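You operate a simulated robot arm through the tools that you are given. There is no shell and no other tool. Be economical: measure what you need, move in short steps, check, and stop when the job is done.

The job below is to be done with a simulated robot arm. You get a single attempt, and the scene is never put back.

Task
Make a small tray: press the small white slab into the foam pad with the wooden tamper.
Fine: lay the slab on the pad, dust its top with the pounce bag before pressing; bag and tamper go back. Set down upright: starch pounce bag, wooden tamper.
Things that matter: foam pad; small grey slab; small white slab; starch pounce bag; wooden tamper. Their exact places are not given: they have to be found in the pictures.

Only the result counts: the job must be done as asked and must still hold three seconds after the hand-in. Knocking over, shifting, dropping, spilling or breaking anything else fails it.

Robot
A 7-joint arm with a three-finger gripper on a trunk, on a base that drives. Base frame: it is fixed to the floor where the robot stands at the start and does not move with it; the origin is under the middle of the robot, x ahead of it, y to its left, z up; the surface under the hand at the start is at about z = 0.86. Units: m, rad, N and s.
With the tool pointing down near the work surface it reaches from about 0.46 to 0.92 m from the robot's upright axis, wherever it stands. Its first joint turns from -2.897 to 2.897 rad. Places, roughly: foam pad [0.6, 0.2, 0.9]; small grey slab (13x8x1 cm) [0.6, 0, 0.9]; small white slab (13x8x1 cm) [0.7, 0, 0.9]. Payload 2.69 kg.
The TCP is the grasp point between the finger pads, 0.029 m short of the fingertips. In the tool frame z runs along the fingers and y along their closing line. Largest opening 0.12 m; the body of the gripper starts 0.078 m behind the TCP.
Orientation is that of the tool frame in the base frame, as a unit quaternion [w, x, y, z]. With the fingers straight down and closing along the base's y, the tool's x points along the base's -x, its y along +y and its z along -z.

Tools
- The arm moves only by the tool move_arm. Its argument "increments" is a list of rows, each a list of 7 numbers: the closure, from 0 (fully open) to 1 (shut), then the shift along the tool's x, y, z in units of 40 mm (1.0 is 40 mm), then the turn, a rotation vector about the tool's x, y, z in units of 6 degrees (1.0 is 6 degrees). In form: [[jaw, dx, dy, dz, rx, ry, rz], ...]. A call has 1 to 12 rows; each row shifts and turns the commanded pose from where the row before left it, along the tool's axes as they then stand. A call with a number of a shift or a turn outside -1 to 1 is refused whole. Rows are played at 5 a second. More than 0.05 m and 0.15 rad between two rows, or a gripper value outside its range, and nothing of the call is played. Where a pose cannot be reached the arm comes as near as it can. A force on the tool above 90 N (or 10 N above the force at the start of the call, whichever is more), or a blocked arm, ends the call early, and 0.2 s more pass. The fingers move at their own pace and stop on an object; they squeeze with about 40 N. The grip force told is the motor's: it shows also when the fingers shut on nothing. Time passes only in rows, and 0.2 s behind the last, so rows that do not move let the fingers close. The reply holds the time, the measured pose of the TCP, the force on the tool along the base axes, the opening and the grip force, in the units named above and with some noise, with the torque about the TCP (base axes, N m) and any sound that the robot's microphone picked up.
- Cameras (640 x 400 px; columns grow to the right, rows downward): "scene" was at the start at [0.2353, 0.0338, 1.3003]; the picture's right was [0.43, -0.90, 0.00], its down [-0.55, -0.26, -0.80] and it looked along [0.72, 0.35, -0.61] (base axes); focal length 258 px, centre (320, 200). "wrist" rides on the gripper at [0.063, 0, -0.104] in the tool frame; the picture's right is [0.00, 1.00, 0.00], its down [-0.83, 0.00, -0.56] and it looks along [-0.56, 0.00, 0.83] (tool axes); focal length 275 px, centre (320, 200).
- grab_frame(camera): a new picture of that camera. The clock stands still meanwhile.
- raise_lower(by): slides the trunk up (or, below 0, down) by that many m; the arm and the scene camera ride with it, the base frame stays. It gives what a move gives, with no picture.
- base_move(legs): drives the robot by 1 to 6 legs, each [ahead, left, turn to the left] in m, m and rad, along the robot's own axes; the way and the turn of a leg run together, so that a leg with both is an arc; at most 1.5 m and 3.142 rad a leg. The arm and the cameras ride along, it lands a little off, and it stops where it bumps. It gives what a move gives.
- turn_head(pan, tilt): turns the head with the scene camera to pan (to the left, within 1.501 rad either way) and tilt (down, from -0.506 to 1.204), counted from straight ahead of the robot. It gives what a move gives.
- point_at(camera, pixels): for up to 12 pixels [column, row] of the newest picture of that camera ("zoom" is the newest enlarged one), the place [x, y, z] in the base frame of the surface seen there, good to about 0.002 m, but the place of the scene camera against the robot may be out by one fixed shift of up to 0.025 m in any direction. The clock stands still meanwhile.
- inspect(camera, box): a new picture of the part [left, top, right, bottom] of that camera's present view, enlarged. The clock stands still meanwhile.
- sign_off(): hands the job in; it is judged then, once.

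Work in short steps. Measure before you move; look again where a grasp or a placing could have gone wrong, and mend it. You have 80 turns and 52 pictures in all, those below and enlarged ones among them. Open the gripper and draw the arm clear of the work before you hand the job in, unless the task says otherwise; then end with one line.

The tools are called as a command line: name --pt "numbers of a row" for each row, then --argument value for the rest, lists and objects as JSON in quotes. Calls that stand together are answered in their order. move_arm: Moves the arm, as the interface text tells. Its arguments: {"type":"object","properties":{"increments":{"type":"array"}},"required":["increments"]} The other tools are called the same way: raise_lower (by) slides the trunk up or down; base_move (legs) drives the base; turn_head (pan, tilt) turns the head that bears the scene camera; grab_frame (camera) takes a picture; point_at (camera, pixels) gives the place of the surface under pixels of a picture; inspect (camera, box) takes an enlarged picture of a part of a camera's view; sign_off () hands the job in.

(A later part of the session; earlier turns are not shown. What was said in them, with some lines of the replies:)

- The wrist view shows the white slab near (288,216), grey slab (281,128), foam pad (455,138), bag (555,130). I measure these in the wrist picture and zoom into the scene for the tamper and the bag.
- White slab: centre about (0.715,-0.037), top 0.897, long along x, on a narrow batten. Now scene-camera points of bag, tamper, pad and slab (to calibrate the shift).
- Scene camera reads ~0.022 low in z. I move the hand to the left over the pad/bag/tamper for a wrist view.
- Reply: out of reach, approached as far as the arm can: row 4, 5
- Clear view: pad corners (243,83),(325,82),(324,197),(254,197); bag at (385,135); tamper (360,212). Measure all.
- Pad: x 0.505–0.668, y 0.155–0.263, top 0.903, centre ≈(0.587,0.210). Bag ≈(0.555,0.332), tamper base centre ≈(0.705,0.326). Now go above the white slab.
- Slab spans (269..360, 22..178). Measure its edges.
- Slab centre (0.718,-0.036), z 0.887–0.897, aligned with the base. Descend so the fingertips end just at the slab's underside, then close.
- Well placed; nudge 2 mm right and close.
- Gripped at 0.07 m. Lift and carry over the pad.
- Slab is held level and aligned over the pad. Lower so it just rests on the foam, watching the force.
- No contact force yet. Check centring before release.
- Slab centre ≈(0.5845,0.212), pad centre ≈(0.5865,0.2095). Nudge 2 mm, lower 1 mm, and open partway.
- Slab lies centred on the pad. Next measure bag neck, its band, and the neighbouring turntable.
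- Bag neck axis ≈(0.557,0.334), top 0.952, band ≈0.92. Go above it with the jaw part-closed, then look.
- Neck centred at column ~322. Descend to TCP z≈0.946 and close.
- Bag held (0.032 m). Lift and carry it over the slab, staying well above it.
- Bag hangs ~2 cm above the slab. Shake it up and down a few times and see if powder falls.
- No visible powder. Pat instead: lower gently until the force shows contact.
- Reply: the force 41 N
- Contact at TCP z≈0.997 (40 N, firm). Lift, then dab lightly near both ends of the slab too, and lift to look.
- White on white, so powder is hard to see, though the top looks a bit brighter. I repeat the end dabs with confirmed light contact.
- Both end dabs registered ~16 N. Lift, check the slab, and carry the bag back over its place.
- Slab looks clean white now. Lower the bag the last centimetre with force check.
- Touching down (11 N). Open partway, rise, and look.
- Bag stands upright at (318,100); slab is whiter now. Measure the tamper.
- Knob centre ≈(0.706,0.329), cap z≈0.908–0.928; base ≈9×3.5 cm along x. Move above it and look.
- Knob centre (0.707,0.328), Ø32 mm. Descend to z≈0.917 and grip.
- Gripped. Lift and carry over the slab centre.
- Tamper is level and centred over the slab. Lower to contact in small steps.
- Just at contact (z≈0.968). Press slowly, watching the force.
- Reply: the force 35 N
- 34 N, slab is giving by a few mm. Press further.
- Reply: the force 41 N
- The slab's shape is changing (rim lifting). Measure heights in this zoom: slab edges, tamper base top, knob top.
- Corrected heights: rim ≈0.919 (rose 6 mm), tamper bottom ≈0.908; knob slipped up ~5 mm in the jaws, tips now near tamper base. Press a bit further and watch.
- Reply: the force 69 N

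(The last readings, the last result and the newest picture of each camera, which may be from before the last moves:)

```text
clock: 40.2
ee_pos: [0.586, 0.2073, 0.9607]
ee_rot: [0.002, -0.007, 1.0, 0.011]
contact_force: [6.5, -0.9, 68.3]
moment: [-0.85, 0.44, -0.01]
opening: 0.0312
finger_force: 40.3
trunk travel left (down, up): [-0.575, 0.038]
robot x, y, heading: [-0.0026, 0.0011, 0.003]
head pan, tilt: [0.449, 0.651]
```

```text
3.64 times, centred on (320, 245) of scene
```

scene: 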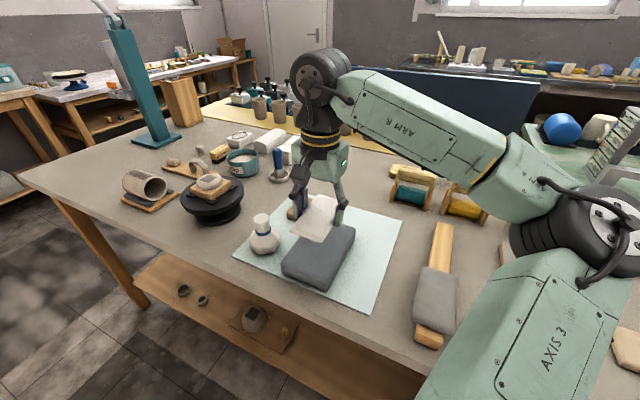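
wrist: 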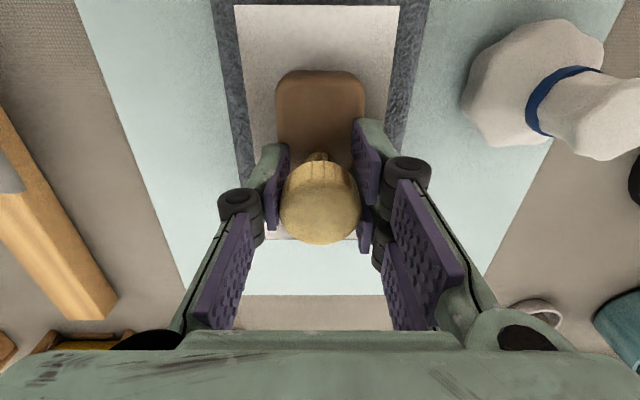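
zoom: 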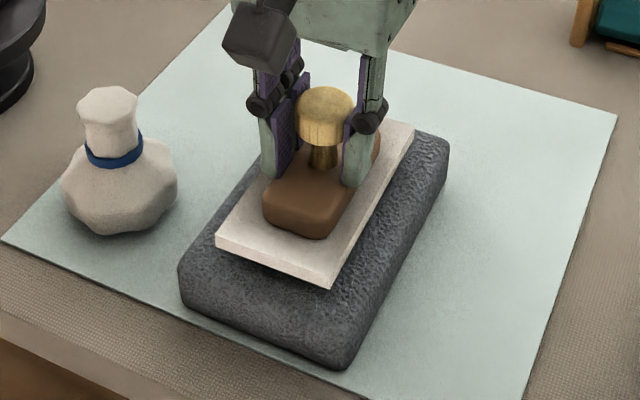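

68 N held with tips bearing on the tamper base; the tray has a raised rim. Lift the tamper and look.

move_arm --pt "1 0 0 0 0 0 0" --pt "1 0 0 -0.3 0 0 0" --pt "1 0 0 -0.7 0 0 0" --pt "1 0 0 -1 0 0 0" --pt "1 0 0 0 0 0 0"

inspect --camera "scene" --box '[260, 170, 380, 290]'

grab_frame --camera "wrist"

```text
clock: 41.4
ee_pos: [0.5885, 0.2055, 1.0327]
ee_rot: [-0.003, -0.007, 1.0, 0.007]
contact_force: [0.2, 0.0, -1.3]
moment: [0.01, -0.01, -0.03]
opening: 0.031
finger_force: 40.5
trunk travel left (down, up): [-0.575, 0.038]
robot x, y, heading: [-0.0001, -0.0007, 0.001]
head pan, tilt: [0.449, 0.651]
```

```text
3.33 times, centred on (320, 230) of scene
```

zoom: 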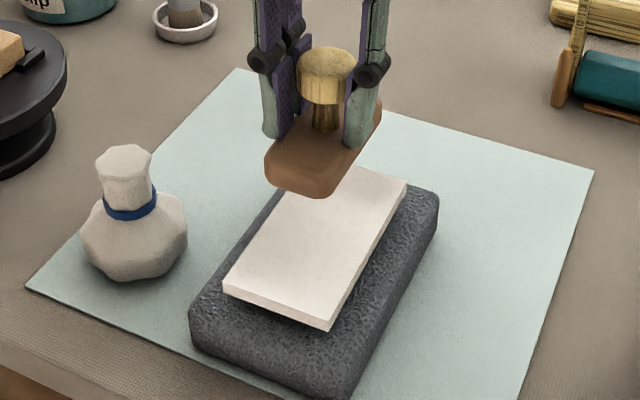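

```text
17 pictures are left
```

wrist: 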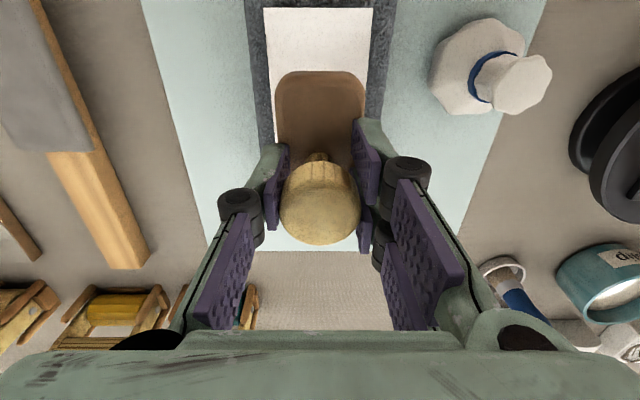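

Slab is now a crisp rectangular piece; check its height profile for a dish and whether it's evenly formed.

point_at --camera "zoom" --pixels '[[235, 280], [322, 318], [280, 260], [300, 280], [280, 296], [340, 235], [330, 290], [300, 235], [400, 185], [360, 220], [372, 200], [250, 318]]'

```text
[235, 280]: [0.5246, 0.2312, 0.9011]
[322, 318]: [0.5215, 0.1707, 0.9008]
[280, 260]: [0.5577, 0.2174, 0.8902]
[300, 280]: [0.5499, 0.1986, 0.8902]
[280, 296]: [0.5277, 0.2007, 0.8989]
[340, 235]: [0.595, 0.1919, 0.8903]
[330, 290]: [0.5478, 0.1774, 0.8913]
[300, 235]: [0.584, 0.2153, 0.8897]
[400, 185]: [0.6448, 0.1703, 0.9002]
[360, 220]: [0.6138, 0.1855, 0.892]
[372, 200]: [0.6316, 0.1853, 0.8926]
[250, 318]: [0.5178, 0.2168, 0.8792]
```

A tray: floor ≈0.912, rim ≈0.923 all round. Carry the tamper back over its place.

move_arm --pt "1 -0.745 0.76 0 0 0 0" --pt "1 -0.745 0.76 0 0 0 0" --pt "1 -0.745 0.76 0 0 0 0" --pt "1 -0.745 0.76 0 0 0 0" --pt "1 0 0 0.9 0 0 0" --pt "1 0 0 0.9 0 0 0" --pt "1 0 0 0.8 0 0 0" --pt "1 0 0 0 0 0 0"

inspect --camera "scene" --box '[240, 150, 380, 260]'

```text
clock: 43.2
ee_pos: [0.7048, 0.331, 0.9308]
ee_rot: [-0.003, -0.007, 1.0, 0.007]
contact_force: [-1.4, -0.6, -1.4]
moment: [0.01, -0.01, 0.01]
opening: 0.0311
finger_force: 39.9
trunk travel left (down, up): [-0.575, 0.038]
robot x, y, heading: [-0.0016, 0.0022, 0.004]
head pan, tilt: [0.449, 0.651]
```

```text
3.64 times, centred on (310, 205) of scene
```

zoom: 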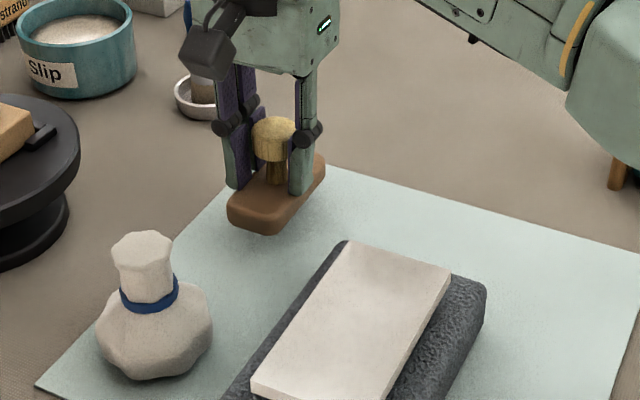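

Lower: expected touch at TCP ≈0.913.

move_arm --pt "1 -0.02 -0.06 0.25 0 0 0" --pt "1 0 0 0.08 0 0 0" --pt "1 0 0 0.04 0 0 0" --pt "1 0 0 0 0 0 0"

```text
clock: 44.2
ee_pos: [0.7066, 0.3282, 0.9166]
ee_rot: [-0.002, -0.006, 1.0, 0.007]
contact_force: [0.0, 0.0, -1.7]
moment: [-0.03, 0.0, 0.01]
opening: 0.0313
finger_force: 39.6
trunk travel left (down, up): [-0.575, 0.038]
robot x, y, heading: [0.0008, 0.0037, -0.003]
head pan, tilt: [0.449, 0.651]
```

move_arm --pt "1 0 0 0.05 0 0 0" --pt "1 0 0 0.03 0 0 0" --pt "1 0 0 0 0 0 0"

```text
clock: 45.0
ee_pos: [0.7057, 0.3291, 0.9136]
ee_rot: [-0.003, -0.007, 1.0, 0.007]
contact_force: [0.6, -1.1, -0.3]
moment: [0.04, 0.02, 0.03]
opening: 0.0312
finger_force: 40.2
trunk travel left (down, up): [-0.575, 0.038]
robot x, y, heading: [-0.0022, 0.0007, -0.005]
head pan, tilt: [0.449, 0.651]
```

move_arm --pt "1 0 0 0.03 0 0 0" --pt "1 0 0 0 0 0 0"

```text
clock: 45.6
ee_pos: [0.7065, 0.3297, 0.9119]
ee_rot: [-0.003, -0.008, 1.0, 0.008]
contact_force: [0.5, -0.9, -1.8]
moment: [0.01, -0.01, 0.03]
opening: 0.0313
finger_force: 39.9
trunk travel left (down, up): [-0.575, 0.038]
robot x, y, heading: [0.0017, -0.0014, -0.002]
head pan, tilt: [0.449, 0.651]
```

Not touching yet; continue in 1 mm steps.

move_arm --pt "1 0 0 0.025 0 0 0" --pt "1 0 0 0.025 0 0 0" --pt "1 0 0 0 0 0 0"

```text
clock: 46.4
ee_pos: [0.7051, 0.3298, 0.9109]
ee_rot: [-0.001, -0.007, 1.0, 0.008]
contact_force: [0.2, 0.3, 8.3]
moment: [-0.15, -0.36, 0.01]
opening: 0.031
finger_force: 39.7
trunk travel left (down, up): [-0.575, 0.038]
robot x, y, heading: [-0.0002, -0.003, 0.001]
head pan, tilt: [0.449, 0.651]
```

Touchdown (8 N). Release and rise straight up, then check.

move_arm --pt "0.4 0 0 0 0 0 0" --pt "0.4 0 0 0 0 0 0" --pt "0.4 0 0 0 0 0 0" --pt "0.4 0 0 -0.5 0 0 0" --pt "0.4 0 0 -1 0 0 0" --pt "0.4 0 0 -1 0 0 0" --pt "0.4 0 0 -1 0 0 0" --pt "0.4 0 0 -1 0 0 0" --pt "0.4 0.7 -0.7 -0.1 0 0 0" --pt "0.4 0.7 -0.7 -0.1 0 0 0" --pt "0.4 0.7 -0.7 0 0 0 0" --pt "0.4 0 0 0 0 0 0"

grab_frame --camera "wrist"

grab_frame --camera "scene"

```text
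clock: 49.0
ee_pos: [0.6225, 0.2413, 1.0967]
ee_rot: [-0.003, -0.007, 1.0, 0.008]
contact_force: [-1.3, -0.3, 0.4]
moment: [0.0, -0.01, 0.0]
opening: 0.0724
finger_force: 0.0
trunk travel left (down, up): [-0.575, 0.038]
robot x, y, heading: [0.0012, 0.0004, -0.002]
head pan, tilt: [0.449, 0.651]
```

```text
15 pictures are left
```

wrist: 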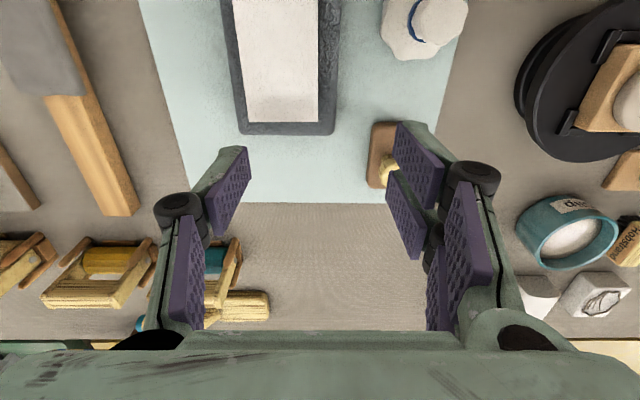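

```text
14 pictures are left
```

scene: 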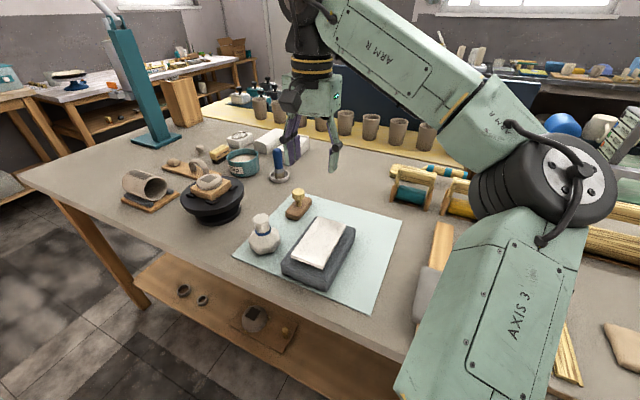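

Bag and tamper stand upright. Open fully, draw the arm clear, and take a last look.

move_arm --pt "0 0 0 -0.8 0 0 0" --pt "0 0 0 -0.8 0 0 0" --pt "0 0.4 -0.9 0 0 0 0" --pt "0 0.4 -0.9 0 0 0 0" --pt "0 0.4 -0.9 0 0 0 0" --pt "0 0.4 -0.9 0 0 0 0" --pt "0 0.4 -0.9 0 0 0 0" --pt "0 0.4 -0.9 0 0 0 0" --pt "0 0 0 0 0 0 0"

inspect --camera "scene" --box '[220, 160, 480, 360]'

```text
clock: 51.0
ee_pos: [0.5305, 0.0224, 1.1466]
ee_rot: [-0.003, -0.007, 1.0, 0.006]
contact_force: [-0.5, 0.2, -0.8]
moment: [0.02, -0.01, 0.0]
opening: 0.12
finger_force: 0.0
out of reach, approached as far as the arm can: row 2
trunk travel left (down, up): [-0.575, 0.038]
robot x, y, heading: [-0.0009, -0.0027, 0.001]
head pan, tilt: [0.449, 0.651]
```

```text
2.00 times, centred on (350, 260) of scene
```

zoom: 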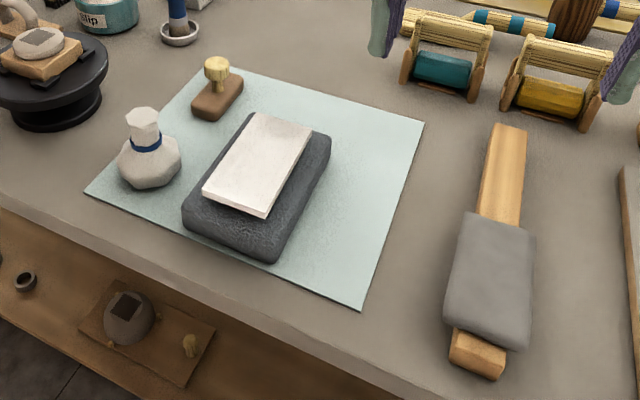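

Everything is in place: tray formed on the pad, bag and tamper upright, grey slab untouched. Handing in.

sign_off

```text
The job is handed in.
```

I laid the white slab on the foam pad, dusted it with the pounce bag and pressed it with the tamper into a small tray with a raised rim (about 11 mm). I judged the dusting by contact and by the slab looking whiter, since powder hardly shows on white. The bag and tamper are back upright, the grey slab is untouched, and the job is handed in with the arm clear.
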